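You operate a simulated robot arm through the tools that you are given. There is no shell and no other tool. Be economical: measure what you need, move in short steps, check, and stop when the job is done.

You run a simulated robot arm. Do the job below in one go: nothing can be reset, and whatever is moved stays where it is left.

Task
Change the fuse that the fault display names for the tall white fuse.
Fine: the bay is locked off and stays so; try the green start button before you open the fuse box lid; old fuse on the fuse nest; lid shut. Where these are worked on the way, their far stop is far enough and under half their travel is too little: fuse box lid.

Only the result counts: the job must be done as asked and must still hold three seconds after the hand-in. Knocking over, shifting, dropping, spilling or breaking anything else fails it. Lids that push on must go on centred and level and be pressed home; caps that screw on are set level and turned clockwise until they are tight.

Robot
A 6-joint arm with a two-finger parallel gripper on a trunk, on a base that drives. Base frame: it is fixed to the floor where the robot stands at the start and does not move with it; the origin is under the middle of the robot, x ahead of it, y to its left, z up. Lengths are in mm, angles in degrees, forces in N, time in s.
With the tool pointing down near the work surface it reaches from about 340 to 820 mm from the robot's upright axis, wherever it stands. Its first joint turns from -166.0 to 166.0 degrees. Places, roughly: blue reset button [400, -200, 1000]; floor of the fuse nest [-300, -1300, 900]; fuse box lid [100, -600, 900]; green damper lever [-1300, -2800, 900]; green start button [500, 0, 1000]; load selector [300, -300, 800]; orange belt knob [-1100, -2400, 600]; red brake knob [-800, -1800, 900]; red seat lever [0, -1100, 900]; tall white fuse [-250, -1250, 1000]; tall yellow fuse [-500, -1500, 1000]; white peak button [300, -300, 1000]; yellow amps knob [-900, -2100, 900]. Payload 3.91 kg.
The tool frame sits at the grasp point between the pads (the TCP): z along the fingers, y along the line on which they close. The tips reach 30 mm beyond it. The gripper opens to 110 mm. The fingers are 20 mm wide and 10 mm thick; the gripper's body (48 by 112 mm) begins 55 mm behind the TCP.
Orientation is that of the tool frame in the base frame, as [roll, pitch, yaw] about the fixed x, y, z axes, in that order (R = Rz(yaw) Ry(pitch) Rx(roll)). With the fingers straight down and closing along the base's y, the tool's x points along the base's -x, its y along +y and its z along -z.

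Tools
- The arm moves only by the tool drive_tool. Its argument "motion" is a list of rows, each an object (a shift or turn left out is 0, a gripper value left out holds the last) with "dp": the shift along the tool's x, y, z in units of 25 mm (1.0 is 25 mm), a list of three; "rotation": the turn, a rotation vector about the tool's x, y, z in units of 5 degrees (1.0 is 5 degrees), a list of three; "jaw": the closure, from 0 (fully open) to 1 (shut). In form: [{"dp": [tx, ty, tz], "rotation": [wx, wy, wz], "jaw": jaw}, ...]. A call has 1 to 12 rows; each row shifts and turns the commanded pose from where the row before left it, along the tool's axes as they then stand. A call with a number of a shift or a turn outside -1 to 1 is refused whole. Each row takes 0.2 s and may step no farther than 50 mm and 8.6 degrees from the row before; otherwise, or with a gripper value out of range, the whole call is refused. A pose out of reach is approached as far as the arm can. The call stops where the force on the tool passes 70 N (or 10 N more than at its start, if that is more) or the arm is blocked; 0.2 s more then pass. Each finger travels about 45 mm/s and halts on what it meets, pressing with about 36 N; the grip force reading is that of the motor and also rises with nothing between the fingers. The clock runs only during rows and for 0.2 s after the last one: add rows that do not move to give the fingers time. It gives the time, the measured TCP pose, the force on the tool (base axes), the opening and the grip force at its end, in the units of the frame above (readings bear some noise), with the torque about the TCP (base axes, N m) and any sound that the robot's microphone picked up, and new pictures: "pictures" is both (left out), scene, wrist or none.
- Cameras (640 x 400 px; columns grow to the right, rows downward): "scene" is now at [-27.2, 94.2, 1604.6]; the picture's right is [-0.75, -0.66, 0.00], its down [-0.52, 0.59, -0.61] and it looks along [0.41, -0.46, -0.79] (base axes); focal length 267 px, centre (320, 200). "wrist" rides on the gripper at [77, 7, -115] in the tool frame; the picture's right is [-0.09, 1.00, 0.00], its down [-0.80, -0.07, -0.59] and it looks along [-0.59, -0.05, 0.80] (tool axes); focal length 270 px, centre (320, 200).
- slide_trunk(by): slides the trunk up (or, below 0, down) by that many mm; the arm and the scene camera ride with it, the base frame stays. It gives what a move gives, with no picture.
- drive_base(legs): drives the robot by 1 to 6 legs, each [ahead, turn to the left] in mm and degrees, along the robot's own axes; the way and the turn of a leg run together, so that a leg with both is an arc; at most 1500 mm and 180 degrees a leg. The arm and the cameras ride along, it lands a little off, and it stops where it bumps. It gives what a move gives, and a new picture of the scene camera.
- pan_tilt(pan, tilt): turns the head with the scene camera to pan (to the left, within 155 degrees either way) and tilt (down, from -29 to 69), counted from straight ahead of the robot. It gives what a move gives, and a new picture of the scene camera.
- point_at(camera, pixels): for up to 12 pixels [column, row] of the newest picture of that camera ("zoom" is the newest enlarged one), the place [x, y, z] in the base frame of the surface seen there, good to about 2 mm. The clock stands still meanwhile.
- close_up(camera, box): a new picture of the part [left, top, right, bottom] of that camera's present view, enlarged. The clock stands still meanwhile.
- sign_off(): hands the job in; it is judged then, once.

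Work in short steps. Measure before you move; look again where a grasp or a placing could have gone wrong, and mend it. You have 80 turns and 260 pictures in all, those below and enlarged ones among them. Open the gripper and draw the arm clear of the work before you hand the job in, unless the task says otherwise; then end with one line.

The tools are called after "Request:" as a command line: name --argument value ..., lists and objects as JSON in quotes. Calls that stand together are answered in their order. drive_tool: Moves the arm, as the interface text tells. Its arguments: {"type":"object","properties":{"motion":{"type":"array","items":{"type":"object","properties":{"dp":{"type":"array","items":{"type":"number"}},"rotation":{"type":"array","items":{"type":"number"}},"jaw":{"type":"number"}}}},"pictures":{"type":"string","enum":["both","scene","wrist","none"]}},"required":["motion"]} The other tools are called the same way: slide_trunk (by) slides the trunk up or down; drive_base (legs) drives the base; pan_tilt (pan, tilt) turns the head that bears the scene camera; point_at (camera, pixels) gives the place of the surface under pixels of a picture; close_up (camera, box) takes an enlarged picture of a part of a camera's view; sign_off () hands the job in.

At the start:

```text
t: 0.0
tcp_pos: [155.5, -312.4, 1249.1]
ee_rot: [-180.0, 0.0, -179.3]
wrist_force: [0.6, -0.1, 0.0]
wrist_torque: [-0.02, -0.03, 0.01]
finger_gap: 109.9
grasp_force: 0.1
trunk travel left (down, up): [-575.0, 35.0]
robot x, y, heading: [-0.9, 0.8, 0.0]
head pan, tilt: [-48.8, 52.1]
```

scene: 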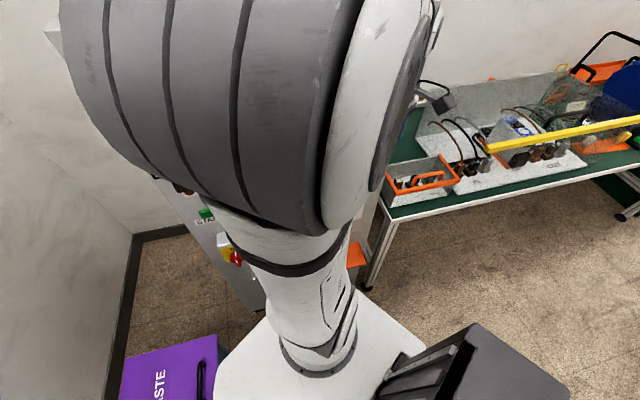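
wrist: 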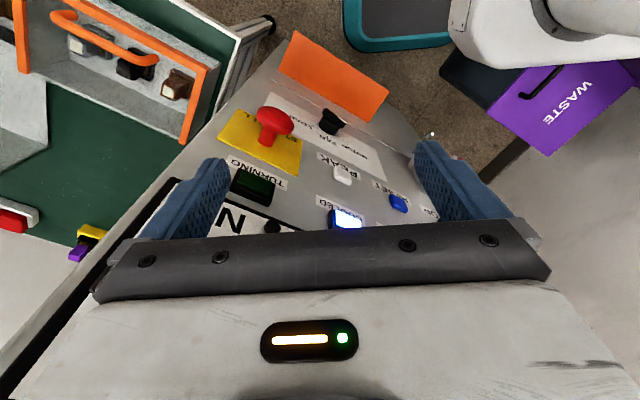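

The pictures show a panel ahead and a bench to the right, partly hidden by the arm. I turn the head to look around before moving.

Request:
pan_tilt --pan -90 --tilt 40

Request:
close_up --camera "wrist" --box '[160, 30, 480, 240]'

```text
t: 1.1
tcp_pos: [156.2, -312.4, 1248.3]
ee_rot: [-180.0, 0.0, -179.5]
wrist_force: [-0.1, -0.1, -0.3]
wrist_torque: [0.05, 0.0, -0.01]
finger_gap: 110.0
grasp_force: 0.0
trunk travel left (down, up): [-575.0, 35.0]
robot x, y, heading: [0.4, -1.0, -0.1]
head pan, tilt: [-90.0, 40.0]
```

scene: 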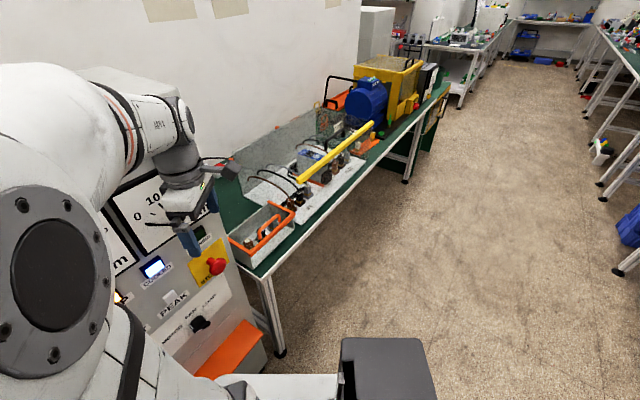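

```text
1.90 times, centred on (320, 135) of wrist
```

zoom: 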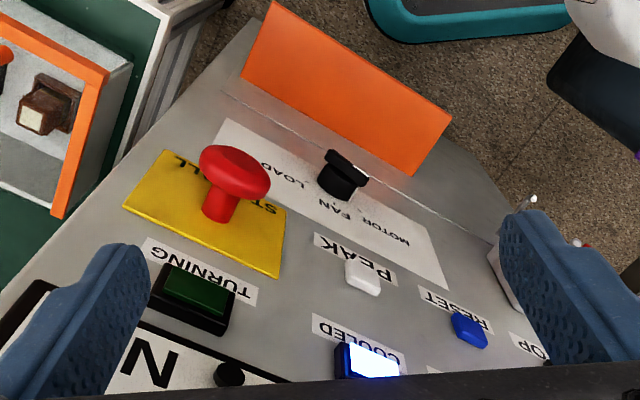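

The console sits to the left in the scene view with the bench running away to the right. I enlarge the bench and console and measure some points.

Request:
close_up --camera "scene" --box '[220, 40, 460, 190]'

Request:
close_up --camera "scene" --box '[220, 130, 380, 230]'

Request:
close_up --camera "scene" --box '[80, 170, 320, 390]'

Request:
point_at --camera "scene" --pixels '[[152, 266], [215, 265], [200, 322], [230, 350], [262, 225], [310, 165], [340, 150], [370, 105], [280, 185], [175, 300], [400, 90]]'

```text
2.67 times, centred on (340, 115) of scene
```

zoom: 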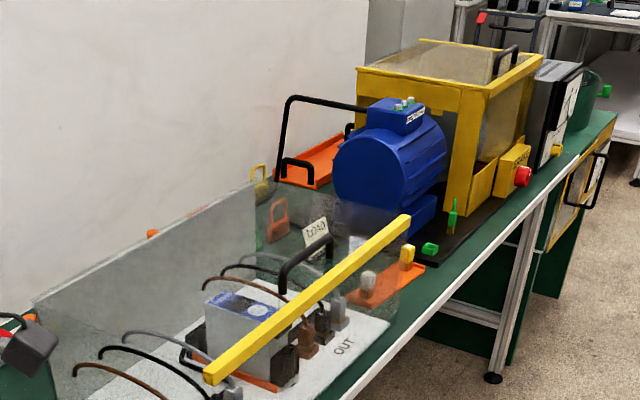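

```text
4.00 times, centred on (300, 180) of scene
```

zoom: 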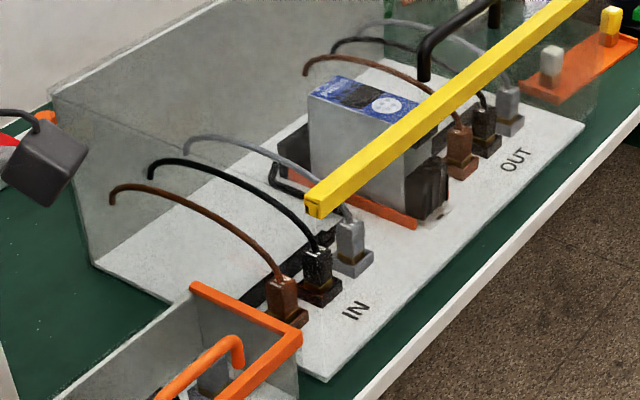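

```text
1.82 times, centred on (200, 280) of scene
```

zoom: 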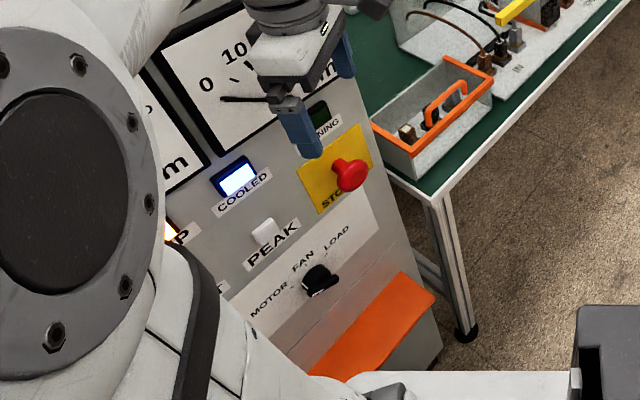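

```text
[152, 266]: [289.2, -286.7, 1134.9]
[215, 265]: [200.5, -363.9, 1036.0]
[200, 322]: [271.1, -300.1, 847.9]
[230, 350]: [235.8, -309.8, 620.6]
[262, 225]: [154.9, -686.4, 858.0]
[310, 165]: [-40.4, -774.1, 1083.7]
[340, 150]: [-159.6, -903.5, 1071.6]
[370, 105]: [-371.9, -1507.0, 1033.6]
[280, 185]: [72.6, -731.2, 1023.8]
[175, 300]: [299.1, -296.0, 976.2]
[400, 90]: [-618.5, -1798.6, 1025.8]
```

The arm hides the left part of the console. I pan the head ahead to see the start button and look for the fault display.

Request:
pan_tilt --pan -10 --tilt 45

Request:
pan_tilt --pan -125 --tilt 30

```text
t: 2.6
tcp_pos: [155.5, -312.9, 1247.0]
ee_rot: [-180.0, 0.0, -179.5]
wrist_force: [-0.7, 0.6, -0.6]
wrist_torque: [0.02, 0.0, 0.0]
finger_gap: 109.8
grasp_force: 0.1
trunk travel left (down, up): [-575.0, 35.0]
robot x, y, heading: [-0.1, 1.9, -0.2]
head pan, tilt: [-10.0, 45.0]
```

scene: 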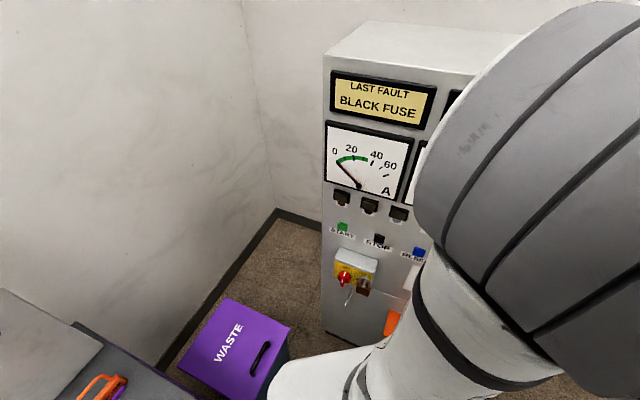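

```text
t: 4.5
tcp_pos: [155.7, -313.8, 1247.9]
ee_rot: [-180.0, 0.0, -179.4]
wrist_force: [0.4, 0.7, -0.3]
wrist_torque: [0.02, 0.01, -0.03]
finger_gap: 110.1
grasp_force: 0.0
trunk travel left (down, up): [-575.0, 35.0]
robot x, y, heading: [1.0, -0.5, -0.3]
head pan, tilt: [-125.0, 30.0]
```

scene: 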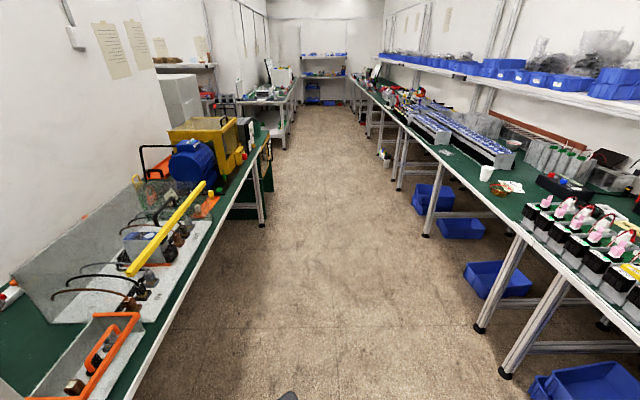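

The display reads LAST FAULT: BLACK FUSE. I look back at the start button to measure it.

Request:
pan_tilt --pan -10 --tilt 50

Request:
close_up --camera "scene" --box '[300, 130, 460, 290]'

```text
t: 6.5
tcp_pos: [155.7, -312.8, 1248.3]
ee_rot: [180.0, 0.0, -179.4]
wrist_force: [0.9, -0.1, -0.6]
wrist_torque: [0.0, -0.03, -0.01]
finger_gap: 110.0
grasp_force: 0.1
trunk travel left (down, up): [-575.0, 35.0]
robot x, y, heading: [-3.8, 1.4, -0.1]
head pan, tilt: [-10.0, 50.0]
```

scene: 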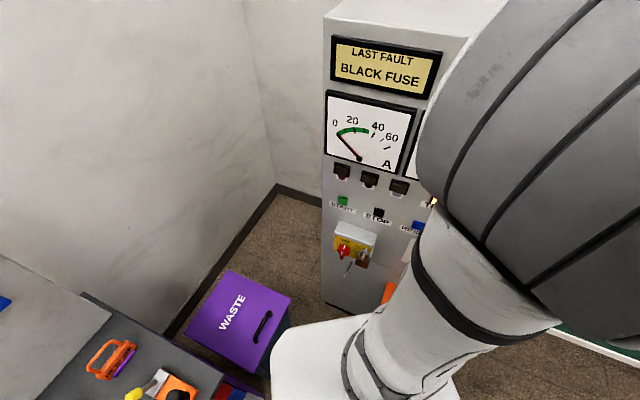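

```text
2.50 times, centred on (380, 210) of scene
```

zoom: 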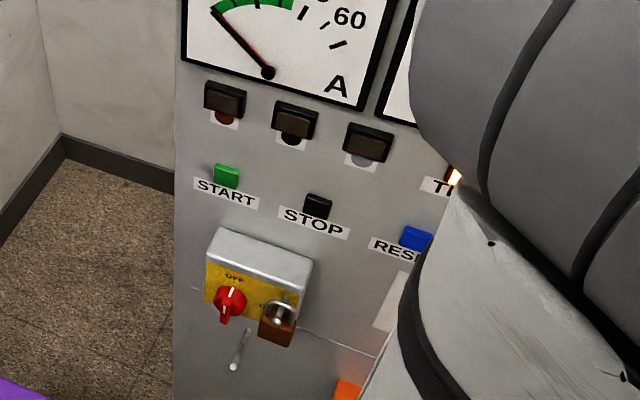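

Request:
point_at --camera "zoom" --pixels '[[225, 176], [317, 205], [198, 240], [340, 260], [200, 130], [330, 180], [230, 230], [228, 165], [280, 160], [412, 236], [262, 250], [225, 295]]'

```text
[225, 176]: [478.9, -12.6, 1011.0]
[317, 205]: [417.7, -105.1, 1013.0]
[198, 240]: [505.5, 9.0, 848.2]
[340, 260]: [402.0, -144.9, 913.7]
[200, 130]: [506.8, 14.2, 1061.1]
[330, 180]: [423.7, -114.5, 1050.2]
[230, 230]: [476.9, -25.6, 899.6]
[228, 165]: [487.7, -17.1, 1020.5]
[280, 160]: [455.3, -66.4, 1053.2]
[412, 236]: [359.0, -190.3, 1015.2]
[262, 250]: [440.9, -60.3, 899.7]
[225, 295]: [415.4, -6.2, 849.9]
```

START's cap is at about (481, -15, 1012) and the panel normal is (-0.84, 0.55). I check behind the robot for free room before backing off a little to press comfortably.

Request:
pan_tilt --pan 150 --tilt 45

Request:
pan_tilt --pan 65 --tilt 45

```text
t: 8.9
tcp_pos: [156.2, -312.9, 1248.1]
ee_rot: [-180.0, 0.0, -179.4]
wrist_force: [1.2, 0.0, -0.8]
wrist_torque: [0.0, -0.02, -0.03]
finger_gap: 110.1
grasp_force: 0.1
trunk travel left (down, up): [-575.0, 35.0]
robot x, y, heading: [0.9, -0.6, 0.2]
head pan, tilt: [150.0, 45.0]
```

scene: 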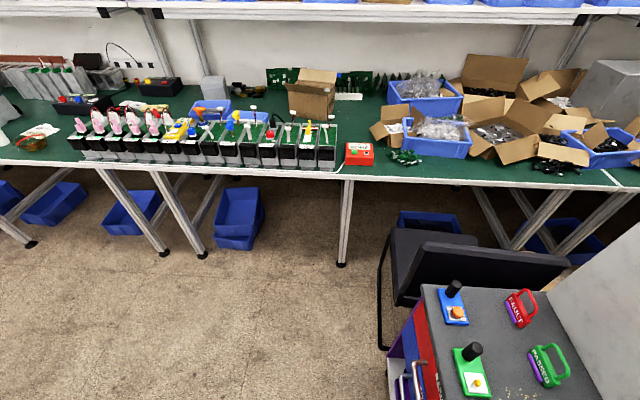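

```text
t: 10.5
tcp_pos: [157.1, -313.5, 1248.5]
ee_rot: [-179.9, -0.1, -179.4]
wrist_force: [0.4, 1.0, 1.0]
wrist_torque: [0.01, 0.03, 0.0]
finger_gap: 110.1
grasp_force: 0.1
trunk travel left (down, up): [-575.0, 35.0]
robot x, y, heading: [0.4, 3.8, -0.1]
head pan, tilt: [65.0, 45.0]
```

scene: 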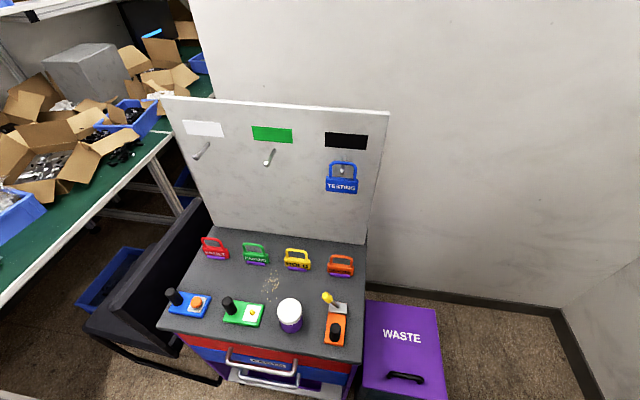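

Behind the robot is free floor, so I back up 150 mm and point the head at the console.

Request:
drive_base --legs '[[-150, 0]]'

Request:
drive_tool --motion '[{"rotation": [0, 0, 1], "jaw": 1}, {"rotation": [0, 0, 1]}, {"rotation": [0, 0, 1]}, {"rotation": [0, 0, 1]}, {"rotation": [0, 0, 1]}, {"rotation": [0, 0, 1]}, {"rotation": [0, 0, 0.6]}, {}]' --pictures "none"

Request:
pan_tilt --pan -25 --tilt 45

```text
t: 11.9
tcp_pos: [6.7, -312.9, 1248.4]
ee_rot: [-180.0, 0.1, -179.4]
wrist_force: [0.1, -0.4, 0.1]
wrist_torque: [0.0, -0.01, 0.01]
finger_gap: 110.0
grasp_force: 0.1
trunk travel left (down, up): [-575.0, 35.0]
robot x, y, heading: [-148.7, -0.2, 0.0]
head pan, tilt: [65.0, 45.0]
```

scene: 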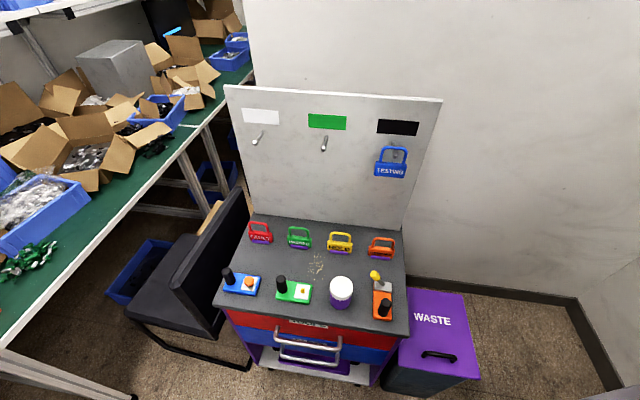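

```text
t: 13.7
tcp_pos: [8.3, -313.7, 1247.3]
ee_rot: [-180.0, 0.0, 147.6]
wrist_force: [0.0, -0.4, -0.4]
wrist_torque: [-0.03, -0.01, -0.02]
finger_gap: 0.0
grasp_force: 35.6
trunk travel left (down, up): [-575.0, 35.0]
robot x, y, heading: [-144.2, 0.3, 0.0]
head pan, tilt: [65.0, 45.0]
```

```text
t: 15.3
tcp_pos: [8.4, -314.2, 1250.3]
ee_rot: [-180.0, 0.1, 147.7]
wrist_force: [-0.1, 0.0, -0.1]
wrist_torque: [0.0, 0.0, -0.02]
finger_gap: 0.0
grasp_force: 35.7
trunk travel left (down, up): [-575.0, 35.0]
robot x, y, heading: [-151.4, -1.4, -0.1]
head pan, tilt: [-25.0, 45.0]
```

scene: 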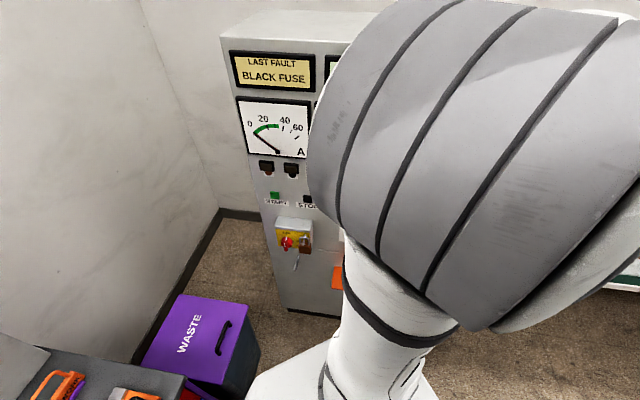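

The console's left half is clear and TCP is (8,-314,1249). I swing the closed gripper along the panel towards START, keeping more than 100 mm off it.

Request:
drive_tool --motion '[{"dp": [-0.3, 0.95, 0.4]}, {"dp": [-0.3, 0.95, 0.4]}, {"dp": [-0.3, 0.95, 0.4]}, {"dp": [-0.3, 0.95, 0.4]}, {"dp": [-0.3, 0.95, 0.4]}, {"dp": [-0.3, 0.95, 0.4]}, {"dp": [-0.3, 0.95, 0.4]}, {"dp": [-0.3, 0.95, 0.4]}, {"dp": [-0.3, 0.95, 0.4]}, {"dp": [-0.3, 0.95, 0.4]}, {"dp": [-0.3, 0.95, 0.4]}, {"dp": [-0.3, 0.95, 0.4]}]' --pictures "scene"

Request:
drive_tool --motion '[{"dp": [-0.1, 0.9, 0.4]}, {"dp": [-0.1, 0.9, 0.4]}, {"dp": [-0.1, 0.9, 0.4]}, {"dp": [-0.1, 0.9, 0.4]}, {"dp": [-0.1, 0.9, 0.4]}, {"dp": [-0.1, 0.9, 0.4]}, {"dp": [-0.1, 0.9, 0.4]}, {"dp": [-0.1, 0.9, 0.4]}, {"dp": [-0.1, 0.9, 0.4]}, {"dp": [-0.1, 0.9, 0.4]}]' --pictures "scene"

```text
t: 17.9
tcp_pos: [238.7, -120.1, 1125.5]
ee_rot: [-180.0, -0.1, 147.5]
wrist_force: [-0.6, -0.3, -0.2]
wrist_torque: [0.03, -0.01, 0.01]
finger_gap: 0.2
grasp_force: 36.1
trunk travel left (down, up): [-575.0, 35.0]
robot x, y, heading: [-145.7, 0.0, 0.0]
head pan, tilt: [-25.0, 45.0]
```

scene: 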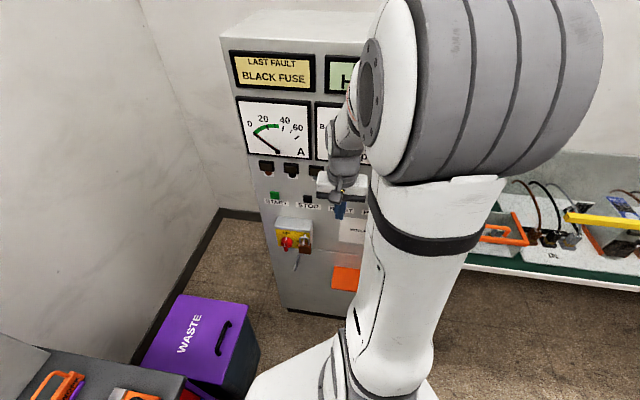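

```text
t: 20.1
tcp_pos: [380.6, 54.1, 1025.0]
ee_rot: [-180.0, 0.0, 147.6]
wrist_force: [0.4, 0.4, 0.4]
wrist_torque: [-0.02, 0.01, -0.01]
finger_gap: 0.0
grasp_force: 35.9
trunk travel left (down, up): [-575.0, 35.0]
robot x, y, heading: [-149.3, -0.3, -0.3]
head pan, tilt: [-25.0, 45.0]
```

scene: 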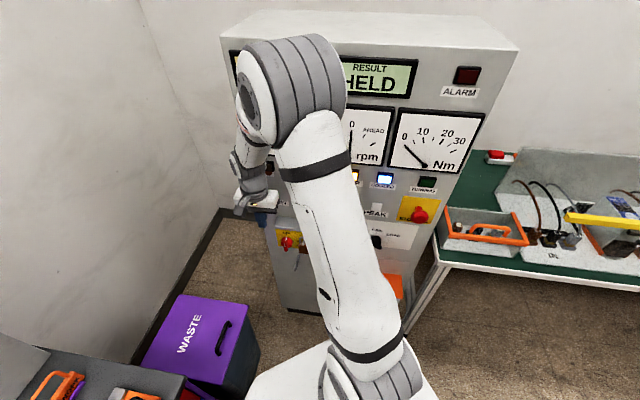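

TCP is (381,54,1025), about 70 mm off the panel. I tilt the tool 60° towards the panel.

Request:
drive_tool --motion '[{"rotation": [0, -1, 0]}, {"rotation": [0, -1, 0]}, {"rotation": [0, -1, 0]}, {"rotation": [0, -1, 0]}, {"rotation": [0, -1, 0]}, {"rotation": [0, -1, 0]}, {"rotation": [0, -1, 0]}, {"rotation": [0, -1, 0]}, {"rotation": [0, -1, 0]}, {"rotation": [0, -1, 0]}, {"rotation": [0, -1, 0]}, {"rotation": [0, -1, 0]}]' --pictures "both"

```text
t: 22.8
tcp_pos: [379.6, 55.7, 1027.4]
ee_rot: [180.0, 60.1, 147.5]
wrist_force: [0.6, 0.5, -0.7]
wrist_torque: [0.01, 0.04, 0.0]
finger_gap: 0.0
grasp_force: 35.8
trunk travel left (down, up): [-575.0, 35.0]
robot x, y, heading: [-147.6, 2.2, 0.3]
head pan, tilt: [-25.0, 45.0]
```

scene: 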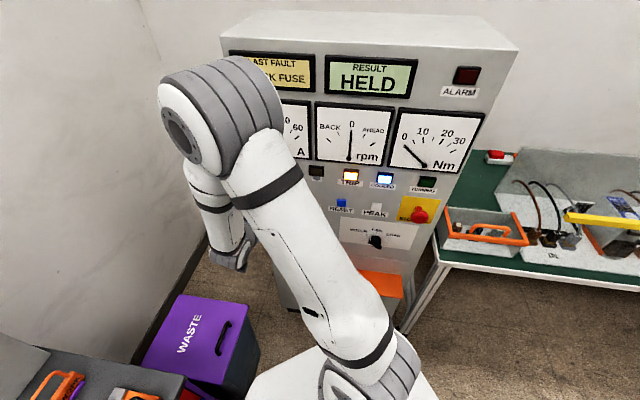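
wrist: 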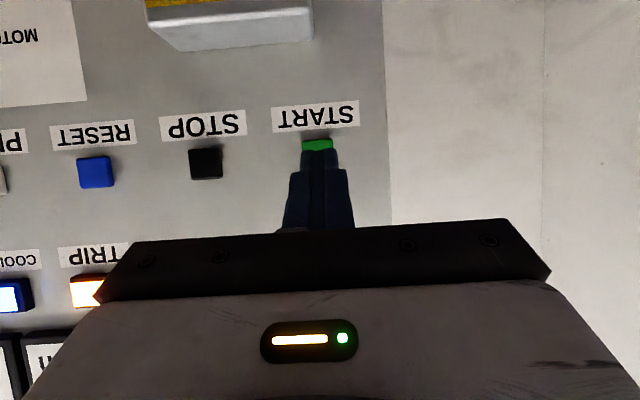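

The fingertips sit in front of START in the wrist view (317,146). I re-measure the button from here.

Request:
close_up --camera "wrist" --box '[260, 90, 380, 230]'

Request:
point_at --camera "wrist" --pixels '[[317, 146], [206, 163], [205, 152], [360, 150], [318, 155], [315, 115]]'

```text
2.86 times, centred on (320, 160) of wrist
```

zoom: 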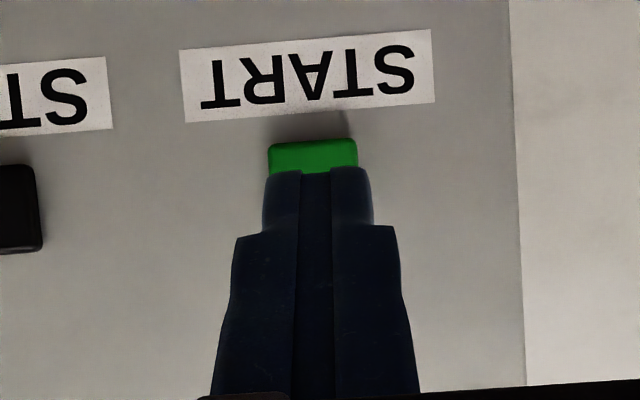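

```text
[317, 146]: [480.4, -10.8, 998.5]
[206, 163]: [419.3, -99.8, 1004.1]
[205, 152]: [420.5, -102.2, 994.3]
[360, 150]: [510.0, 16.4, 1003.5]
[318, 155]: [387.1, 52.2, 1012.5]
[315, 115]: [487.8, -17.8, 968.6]
```

Button face centre is about (480,-12,1006), about 90 mm in front of the leading finger edge. I approach to about 15 mm off.

Request:
drive_tool --motion '[{"dp": [-0.25, 0, 0.73]}, {"dp": [-0.25, 0, 0.73]}, {"dp": [-0.25, 0, 0.73]}, {"dp": [-0.25, 0, 0.73]}, {}]' --pictures "wrist"

Request:
close_up --camera "wrist" --box '[260, 90, 380, 230]'

```text
t: 23.9
tcp_pos: [444.1, 17.0, 1012.5]
ee_rot: [-179.9, 60.0, 147.5]
wrist_force: [0.2, 0.8, -0.8]
wrist_torque: [0.0, -0.01, -0.01]
finger_gap: 0.0
grasp_force: 35.9
trunk travel left (down, up): [-575.0, 35.0]
robot x, y, heading: [-148.6, -1.9, 0.0]
head pan, tilt: [-25.0, 45.0]
```

wrist: 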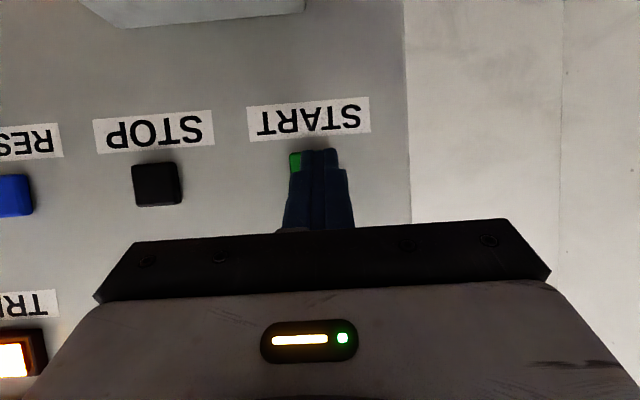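

```text
2.86 times, centred on (320, 160) of wrist
```

zoom: 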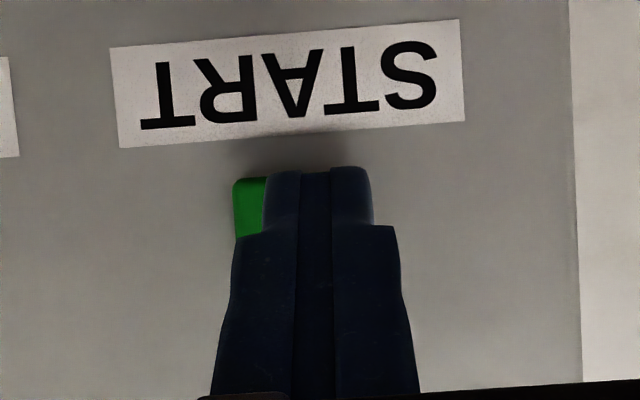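

The finger is about 7 mm to the right of the cap; I correct sideways, then press in small steps.

Request:
drive_tool --motion '[{"dp": [0, -0.28, 0]}, {"dp": [-0.12, 0, 0.21]}, {"dp": [-0.12, 0, 0.21]}, {"dp": [-0.06, 0, 0.104]}, {"dp": [-0.06, 0, 0.104]}, {}]' --pictures "wrist"

Request:
close_up --camera "wrist" --box '[260, 90, 380, 230]'

```text
t: 25.4
tcp_pos: [453.5, 1.0, 1012.9]
ee_rot: [180.0, 60.0, 147.6]
wrist_force: [-1.5, 0.5, -0.4]
wrist_torque: [0.0, 0.04, -0.03]
finger_gap: 0.0
grasp_force: 35.7
trunk travel left (down, up): [-575.0, 35.0]
robot x, y, heading: [-147.5, 3.3, -0.0]
head pan, tilt: [-25.0, 45.0]
```

wrist: 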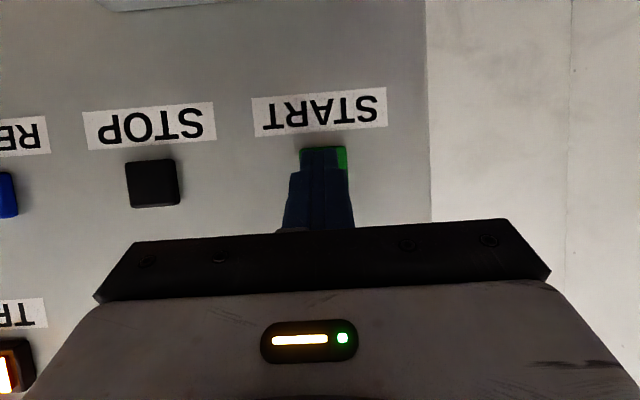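

```text
2.86 times, centred on (320, 160) of wrist
```

zoom: 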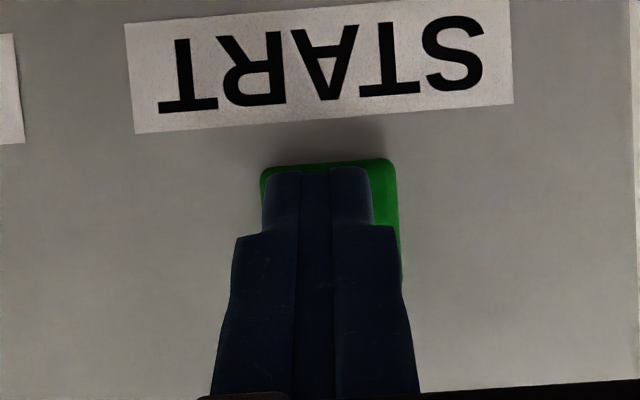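

Nicely over the cap, no contact yet. I press on in 3 mm steps.

Request:
drive_tool --motion '[{"dp": [-0.06, 0, 0.104]}, {"dp": [-0.06, 0, 0.104]}, {"dp": [-0.06, 0, 0.104]}, {"dp": [-0.06, 0, 0.104]}]' --pictures "scene"

```text
t: 26.4
tcp_pos: [461.2, -3.5, 1013.7]
ee_rot: [-179.7, 59.9, 147.8]
wrist_force: [-29.0, 17.6, -0.1]
wrist_torque: [0.36, 0.01, -0.05]
finger_gap: 0.1
grasp_force: 36.3
trunk travel left (down, up): [-575.0, 35.0]
robot x, y, heading: [-147.9, -0.9, -0.1]
head pan, tilt: [-25.0, 45.0]
heard: click
```

scene: 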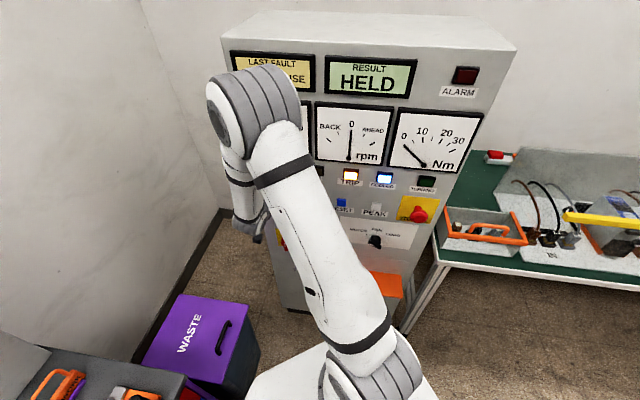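

A click with 34 N and nothing started: the bay is proven dead. I retract and straighten the tool.

Request:
drive_tool --motion '[{"dp": [0.4, 0, -0.7]}, {"dp": [0.4, 0, -0.7]}, {"dp": [0.4, 0, -0.8]}, {"dp": [0.2, 0, -1]}, {"dp": [0.2, 0, -1]}, {"dp": [0, 0, -1]}, {"dp": [0, 0, -1]}, {"dp": [0, 0, -1]}]' --pictures "none"

Request:
drive_tool --motion '[{"rotation": [0, 1, 0]}, {"rotation": [0, 1, 0]}, {"rotation": [0, 1, 0]}, {"rotation": [0, 1, 0]}, {"rotation": [0, 1, 0]}, {"rotation": [0, 1, 0]}, {"rotation": [0, 1, 0]}, {"rotation": [0, 1, 0]}, {"rotation": [0, 1, 0]}, {"rotation": [0, 1, 0]}, {"rotation": [0, 1, 0]}, {"rotation": [0, 1, 0]}]' --pictures "scene"

Request:
pan_tilt --pan -70 --tilt 40

Request:
close_up --camera "scene" --box '[200, 100, 440, 250]'

```text
t: 28.1
tcp_pos: [315.2, 88.7, 1069.2]
ee_rot: [-180.0, 60.1, 147.6]
wrist_force: [0.1, -0.2, 0.5]
wrist_torque: [0.05, -0.01, 0.02]
finger_gap: 0.0
grasp_force: 35.7
trunk travel left (down, up): [-575.0, 35.0]
robot x, y, heading: [-147.3, 3.3, 0.2]
head pan, tilt: [-25.0, 45.0]
```

```text
t: 30.8
tcp_pos: [316.5, 87.4, 1070.4]
ee_rot: [180.0, -0.1, 147.6]
wrist_force: [0.2, -0.6, -0.2]
wrist_torque: [0.03, -0.02, 0.03]
finger_gap: 0.2
grasp_force: 36.4
trunk travel left (down, up): [-575.0, 35.0]
robot x, y, heading: [-146.8, -0.5, -0.3]
head pan, tilt: [-25.0, 45.0]
```

scene: 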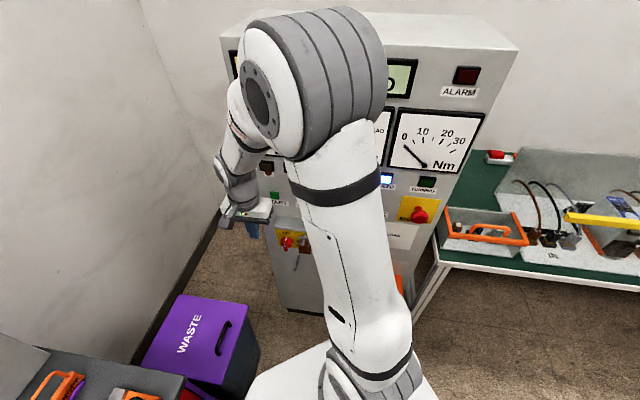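

```text
t: 31.9
tcp_pos: [315.4, 88.4, 1069.0]
ee_rot: [179.9, 0.0, 147.7]
wrist_force: [0.0, -0.2, 0.2]
wrist_torque: [0.02, -0.01, -0.02]
finger_gap: 0.0
grasp_force: 36.1
trunk travel left (down, up): [-575.0, 35.0]
robot x, y, heading: [-150.0, -2.1, -0.1]
head pan, tilt: [-70.0, 40.0]
```

scene: 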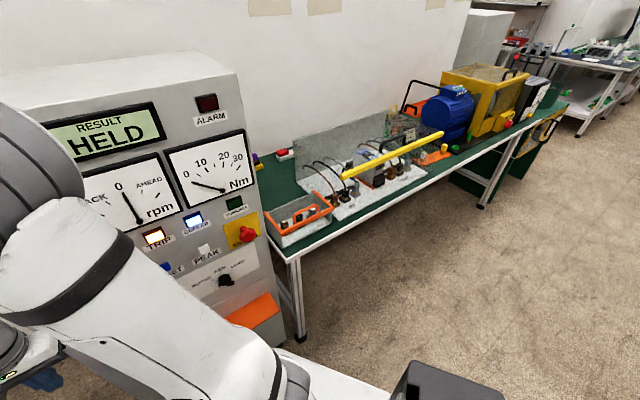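

```text
2.67 times, centred on (320, 175) of scene
```

zoom: 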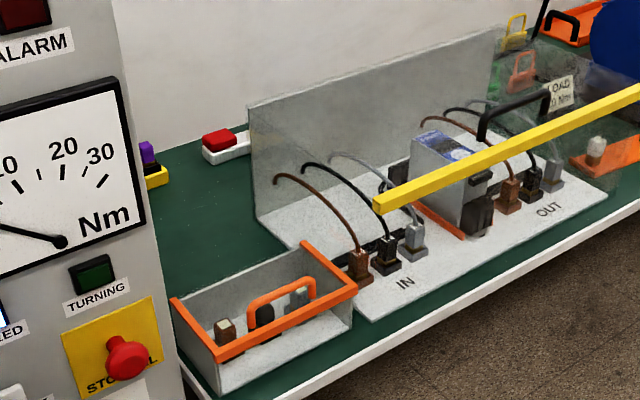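

I measure bench edge, fuse box rim, handle, and the fuse rack in the newest zoom.

Request:
point_at --camera "zoom" --pixels '[[172, 300], [215, 358], [355, 290], [305, 243], [225, 326], [265, 315], [297, 295], [250, 305], [312, 282], [593, 150], [580, 215], [300, 385]]'

Request:
point_at --camera "scene" --pixels '[[290, 260], [500, 148], [560, 105], [443, 148], [431, 155], [420, 160], [448, 156]]'

```text
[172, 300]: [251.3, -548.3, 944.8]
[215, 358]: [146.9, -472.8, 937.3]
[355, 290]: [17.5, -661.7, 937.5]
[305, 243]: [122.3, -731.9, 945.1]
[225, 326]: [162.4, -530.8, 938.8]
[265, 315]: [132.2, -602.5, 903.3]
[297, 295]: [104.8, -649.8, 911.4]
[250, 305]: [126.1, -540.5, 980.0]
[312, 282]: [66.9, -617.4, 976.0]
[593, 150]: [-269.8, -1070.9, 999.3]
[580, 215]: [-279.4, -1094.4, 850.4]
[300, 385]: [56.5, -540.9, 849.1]
```

```text
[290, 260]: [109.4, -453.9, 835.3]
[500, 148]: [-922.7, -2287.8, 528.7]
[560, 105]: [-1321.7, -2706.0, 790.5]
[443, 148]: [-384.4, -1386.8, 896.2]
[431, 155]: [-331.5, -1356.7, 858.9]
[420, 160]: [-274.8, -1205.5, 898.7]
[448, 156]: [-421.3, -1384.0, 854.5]
```

The box rim spans roughly (251,-548), (147,-473), (18,-662), (122,-732); the bench runs along (-0.55,-0.83). I tuck and raise the arm, then drive to stand square in front of the fuse box.

Request:
drive_tool --motion '[{"dp": [0.6, 0, -1], "jaw": 0}, {"dp": [0.6, 0, -1]}, {"dp": [0.6, 0, -1]}, {"dp": [0.6, 0, -1]}, {"dp": [0.6, 0, -1]}, {"dp": [0.6, 0, -1]}, {"dp": [0, 0, -1]}, {"dp": [0, 0, -1]}]' --pictures "none"

Request:
drive_base --legs '[[-150, 0], [0, -90], [315, 0], [0, 56.5]]'

Request:
pan_tilt --pan -20 --tilt 50

```text
t: 33.7
tcp_pos: [239.7, 135.5, 1268.0]
ee_rot: [-179.9, 0.0, 147.6]
wrist_force: [-0.4, -0.3, 0.0]
wrist_torque: [0.01, -0.01, 0.01]
finger_gap: 109.8
grasp_force: 0.2
trunk travel left (down, up): [-575.0, 35.0]
robot x, y, heading: [-147.0, 0.6, 0.0]
head pan, tilt: [-70.0, 40.0]
```

```text
t: 43.1
tcp_pos: [101.5, -417.2, 1266.9]
ee_rot: [-179.9, 0.0, 113.7]
wrist_force: [0.0, -0.2, -0.3]
wrist_torque: [-0.03, 0.05, -0.03]
finger_gap: 110.1
grasp_force: 0.0
trunk travel left (down, up): [-575.0, 35.0]
robot x, y, heading: [-296.1, -317.3, -34.2]
head pan, tilt: [-70.0, 40.0]
```

scene: 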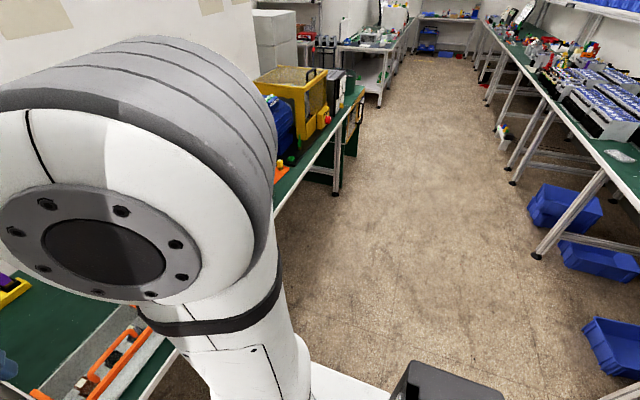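

```text
t: 44.3
tcp_pos: [102.3, -418.9, 1267.7]
ee_rot: [179.9, 0.1, 113.6]
wrist_force: [0.2, 0.2, 0.1]
wrist_torque: [-0.01, -0.03, 0.0]
finger_gap: 109.9
grasp_force: 0.0
trunk travel left (down, up): [-575.0, 35.0]
robot x, y, heading: [-298.2, -318.9, -34.3]
head pan, tilt: [-20.0, 50.0]
```

scene: 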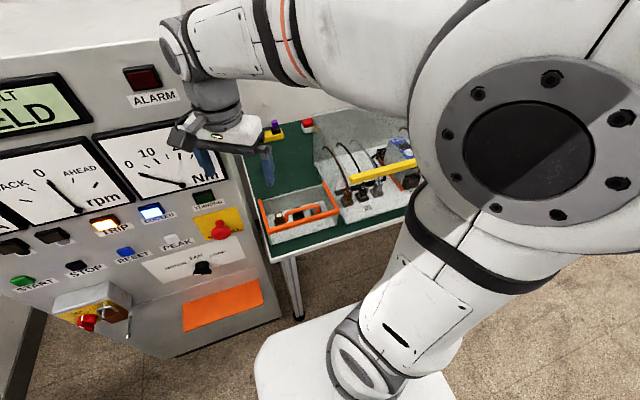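

I align the tool with the bench (yaw about 146.5) and shift along it for a wrist view of the box.

Request:
drive_tool --motion '[{"rotation": [0, 0, -1]}, {"rotation": [0, 0, -1]}, {"rotation": [0, 0, -1]}, {"rotation": [0, 0, -1]}, {"rotation": [0, 0, -1]}, {"rotation": [0, 0, -1]}, {"dp": [0.5, -1, 0], "rotation": [0, 0, -0.6]}, {"dp": [0, -1, 0]}, {"dp": [0, -1, 0]}, {"dp": [0, -1, 0]}, {"dp": [0, -1, 0]}, {"dp": [0, -0.5, 0]}]' --pictures "both"

Request:
close_up --camera "wrist" --box '[160, 20, 480, 220]'

```text
t: 46.9
tcp_pos: [14.6, -524.2, 1267.3]
ee_rot: [-179.9, 0.0, 146.7]
wrist_force: [0.5, 1.1, 0.6]
wrist_torque: [0.01, 0.01, -0.02]
finger_gap: 109.9
grasp_force: 0.0
trunk travel left (down, up): [-575.0, 35.0]
robot x, y, heading: [-300.6, -319.3, -34.5]
head pan, tilt: [-20.0, 50.0]
```

scene: 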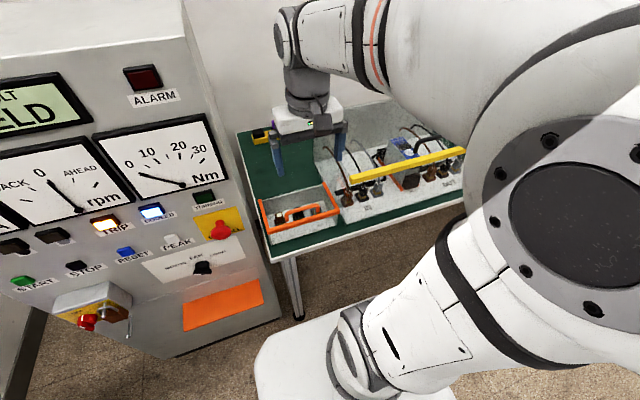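
wrist: 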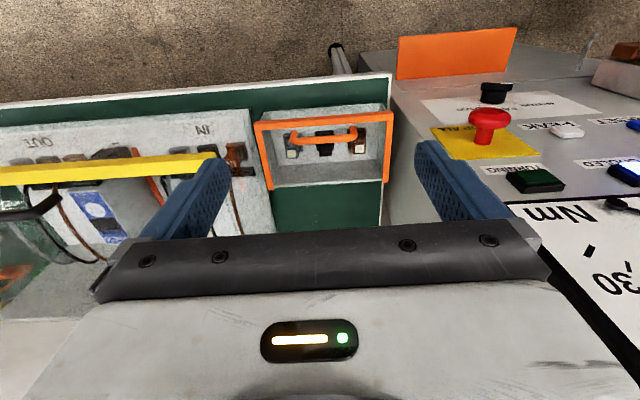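

```text
2.00 times, centred on (320, 120) of wrist
```

zoom: 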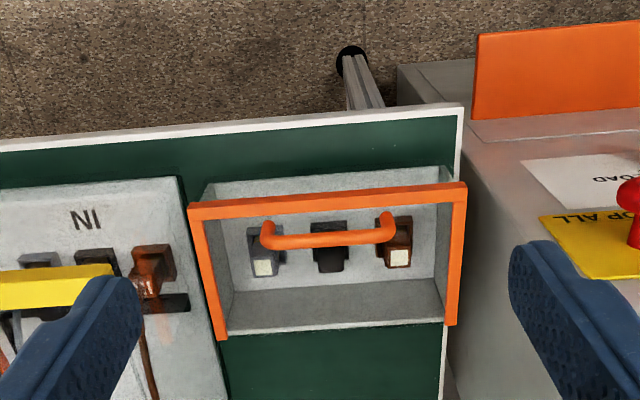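

The lid's orange frame has bars at front and both sides, none at back – likely hinged at the back. I measure frame, handle and fuses in finer zoom.

Request:
close_up --camera "wrist" --box '[240, 90, 410, 200]'

Request:
close_up --camera "scene" --box '[240, 160, 360, 260]'

```text
3.64 times, centred on (325, 145) of wrist
```

zoom: 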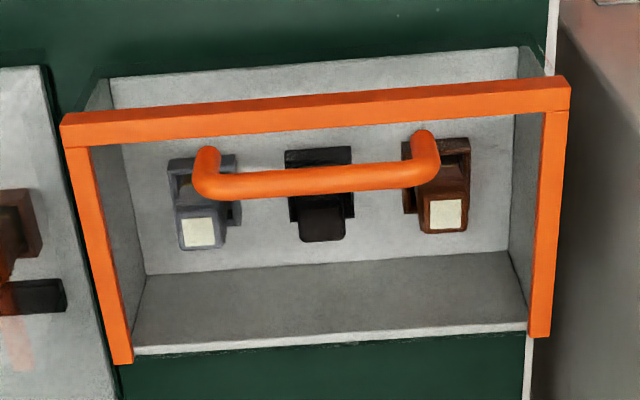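

```text
4.00 times, centred on (300, 210) of scene
```

zoom: 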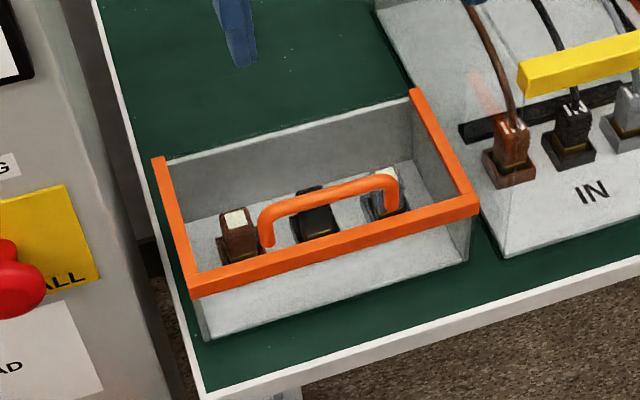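

Request:
close_up --camera "wrist" --box '[240, 90, 410, 200]'

Request:
point_at --camera "zoom" --pixels '[[63, 118], [568, 84], [123, 360], [540, 333], [205, 160], [215, 183], [322, 178], [420, 175], [422, 140], [322, 215], [205, 232], [445, 215]]'

```text
3.64 times, centred on (325, 145) of wrist
```

zoom: 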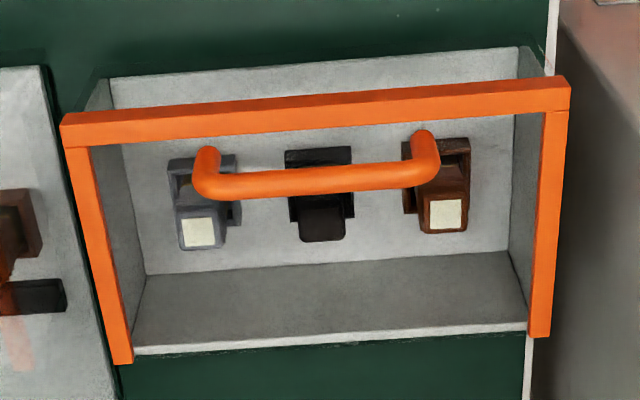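

```text
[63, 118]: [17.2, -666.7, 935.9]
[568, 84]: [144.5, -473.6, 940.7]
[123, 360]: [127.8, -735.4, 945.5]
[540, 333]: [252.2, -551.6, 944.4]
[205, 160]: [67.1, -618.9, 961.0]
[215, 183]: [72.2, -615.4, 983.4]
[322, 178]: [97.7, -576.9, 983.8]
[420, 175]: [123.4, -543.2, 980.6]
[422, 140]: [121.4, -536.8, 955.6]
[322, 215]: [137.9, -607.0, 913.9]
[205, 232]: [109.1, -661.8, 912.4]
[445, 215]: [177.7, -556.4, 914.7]
```

Handle bar centre is about (98,-577), top z 984, parallel to the bench; pane beneath at about 943. I turn the gripper 90° so it closes across the bar, and move over it.

Request:
drive_tool --motion '[{"rotation": [0, 0, 1.6]}, {"rotation": [0, 0, 1]}]' --pictures "none"

Request:
drive_tool --motion '[{"rotation": [0, 0, 1]}, {"rotation": [0, 0, 1]}, {"rotation": [0, 0, 1]}, {"rotation": [0, 0, 1]}, {"rotation": [0, 0, 1]}, {"rotation": [0, 0, 1]}, {"rotation": [0, 0, 1]}, {"rotation": [0, 0, 1]}, {"rotation": [0, 0, 1]}, {"rotation": [0, 0, 1]}, {"rotation": [0, 0, 1]}, {"rotation": [0, 0, 1]}]' --pictures "none"

Request:
drive_tool --motion '[{"rotation": [0, 0, 1]}, {"rotation": [0, 0, 1]}, {"rotation": [0, 0, 1]}, {"rotation": [0, 0, 1]}, {"rotation": [0, 0, 1]}, {"rotation": [0, 0, 1]}, {"dp": [0, 1, 1]}, {"dp": [0, 1, 1]}, {"dp": [0, 1, 1]}, {"dp": [0, 0.96, 1]}, {"dp": [0, 0, 1]}]' --pictures "both"

```text
refused: 1.6 is not a number from -1 to 1
```

```text
t: 49.5
tcp_pos: [15.2, -525.5, 1266.6]
ee_rot: [180.0, 0.0, 86.6]
wrist_force: [-0.2, 0.2, 0.1]
wrist_torque: [-0.02, -0.01, -0.03]
finger_gap: 110.2
grasp_force: 0.1
trunk travel left (down, up): [-575.0, 35.0]
robot x, y, heading: [-299.2, -313.7, -34.3]
head pan, tilt: [-20.0, 50.0]
```

```text
t: 51.9
tcp_pos: [99.4, -580.6, 1142.0]
ee_rot: [-179.9, 0.0, 56.8]
wrist_force: [-0.3, 0.3, -0.6]
wrist_torque: [-0.01, 0.02, 0.01]
finger_gap: 110.0
grasp_force: 0.0
trunk travel left (down, up): [-575.0, 35.0]
robot x, y, heading: [-298.1, -316.3, -34.3]
head pan, tilt: [-20.0, 50.0]
```

scene: 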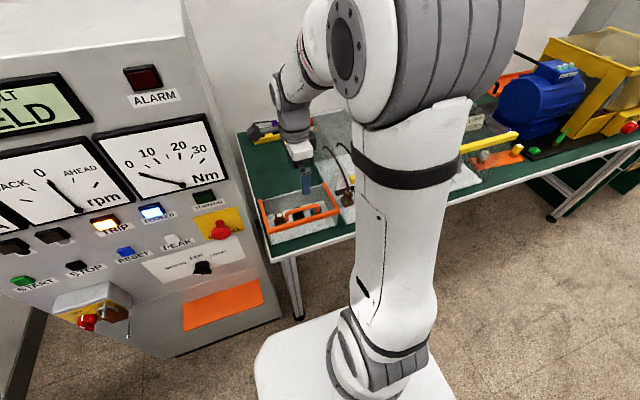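
wrist: 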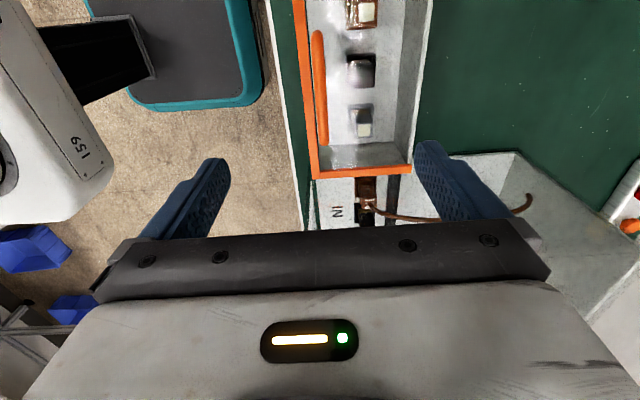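

The bar lies under the gripper. I lower in two stages with the jaws at about 44 mm and check.

Request:
drive_tool --motion '[{"dp": [-0.05, -0.05, 1], "jaw": 0.6}, {"dp": [0, 0, 1]}, {"dp": [0, 0, 1]}, {"dp": [0, 0, 1]}, {"dp": [0, 0, 0.8]}, {}]' --pictures "both"

Request:
close_up --camera "scene" --box '[240, 130, 360, 230]'

```text
t: 53.3
tcp_pos: [95.7, -580.0, 1022.1]
ee_rot: [179.9, 0.0, 56.7]
wrist_force: [0.6, -0.9, 0.8]
wrist_torque: [0.03, -0.01, 0.0]
finger_gap: 43.8
grasp_force: 0.1
trunk travel left (down, up): [-575.0, 35.0]
robot x, y, heading: [-298.6, -317.9, -34.5]
head pan, tilt: [-20.0, 50.0]
```

scene: 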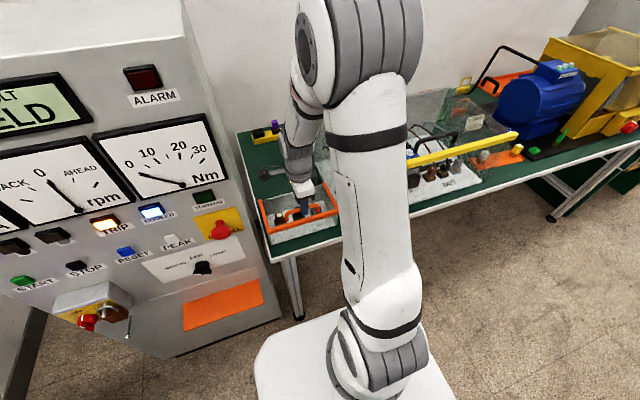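
wrist: 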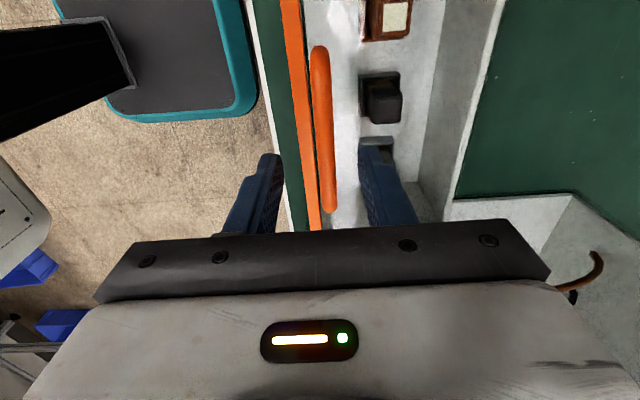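

```text
4.00 times, centred on (300, 180) of scene
```

zoom: 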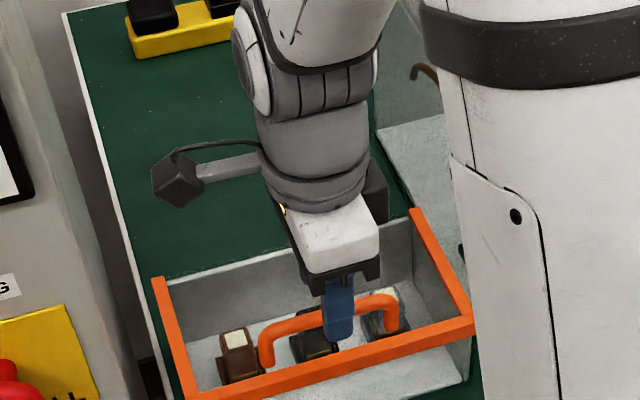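

Fingers straddle the bar. I descend to TCP z about 983 and close.

Request:
drive_tool --motion '[{"dp": [0, 0, 0.8]}, {"dp": [0, 0, 0.75]}, {"jaw": 1}, {}, {}, {}]' --pictures "both"

```text
t: 54.7
tcp_pos: [98.7, -581.0, 982.6]
ee_rot: [-180.0, -0.1, 56.7]
wrist_force: [14.5, -9.4, 3.7]
wrist_torque: [-0.06, -0.13, -0.65]
finger_gap: 11.8
grasp_force: 45.0
trunk travel left (down, up): [-575.0, 35.0]
robot x, y, heading: [-299.0, -317.7, -34.2]
head pan, tilt: [-20.0, 50.0]
```

scene: 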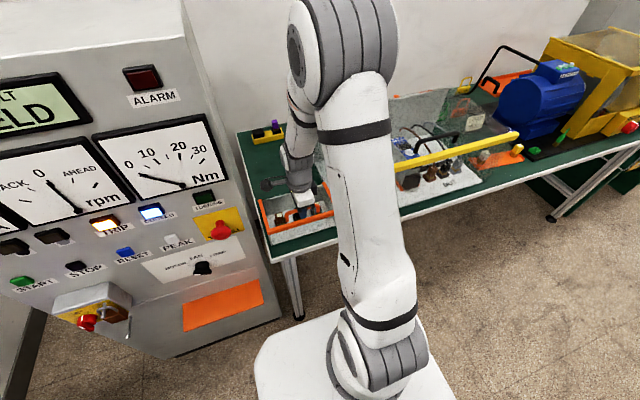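
wrist: 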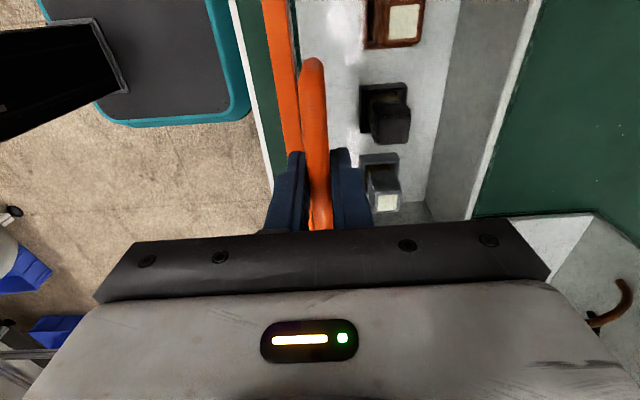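

Bar held at 11.8 mm. I lift along the arc about the back hinge (v≈512, z≈940), 15° first to test.

Request:
drive_tool --motion '[{"dp": [0, 0.24, -0.55]}, {"dp": [0, 0.3, -0.53]}, {}]' --pictures "both"

```text
t: 55.5
tcp_pos: [109.6, -587.7, 1007.3]
ee_rot: [-179.7, 0.0, 56.7]
wrist_force: [14.4, -1.4, -10.5]
wrist_torque: [0.17, 0.01, -0.62]
finger_gap: 11.7
grasp_force: 44.8
trunk travel left (down, up): [-575.0, 35.0]
robot x, y, heading: [-302.9, -319.7, -34.3]
head pan, tilt: [-20.0, 50.0]
```

scene: 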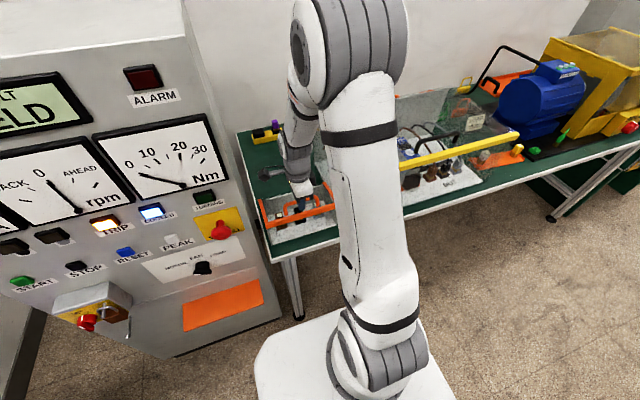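
wrist: 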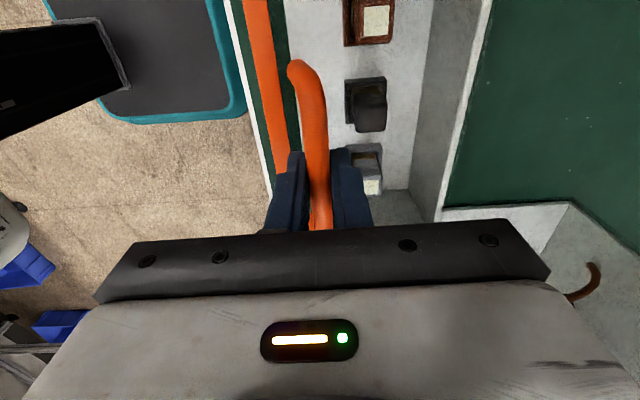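

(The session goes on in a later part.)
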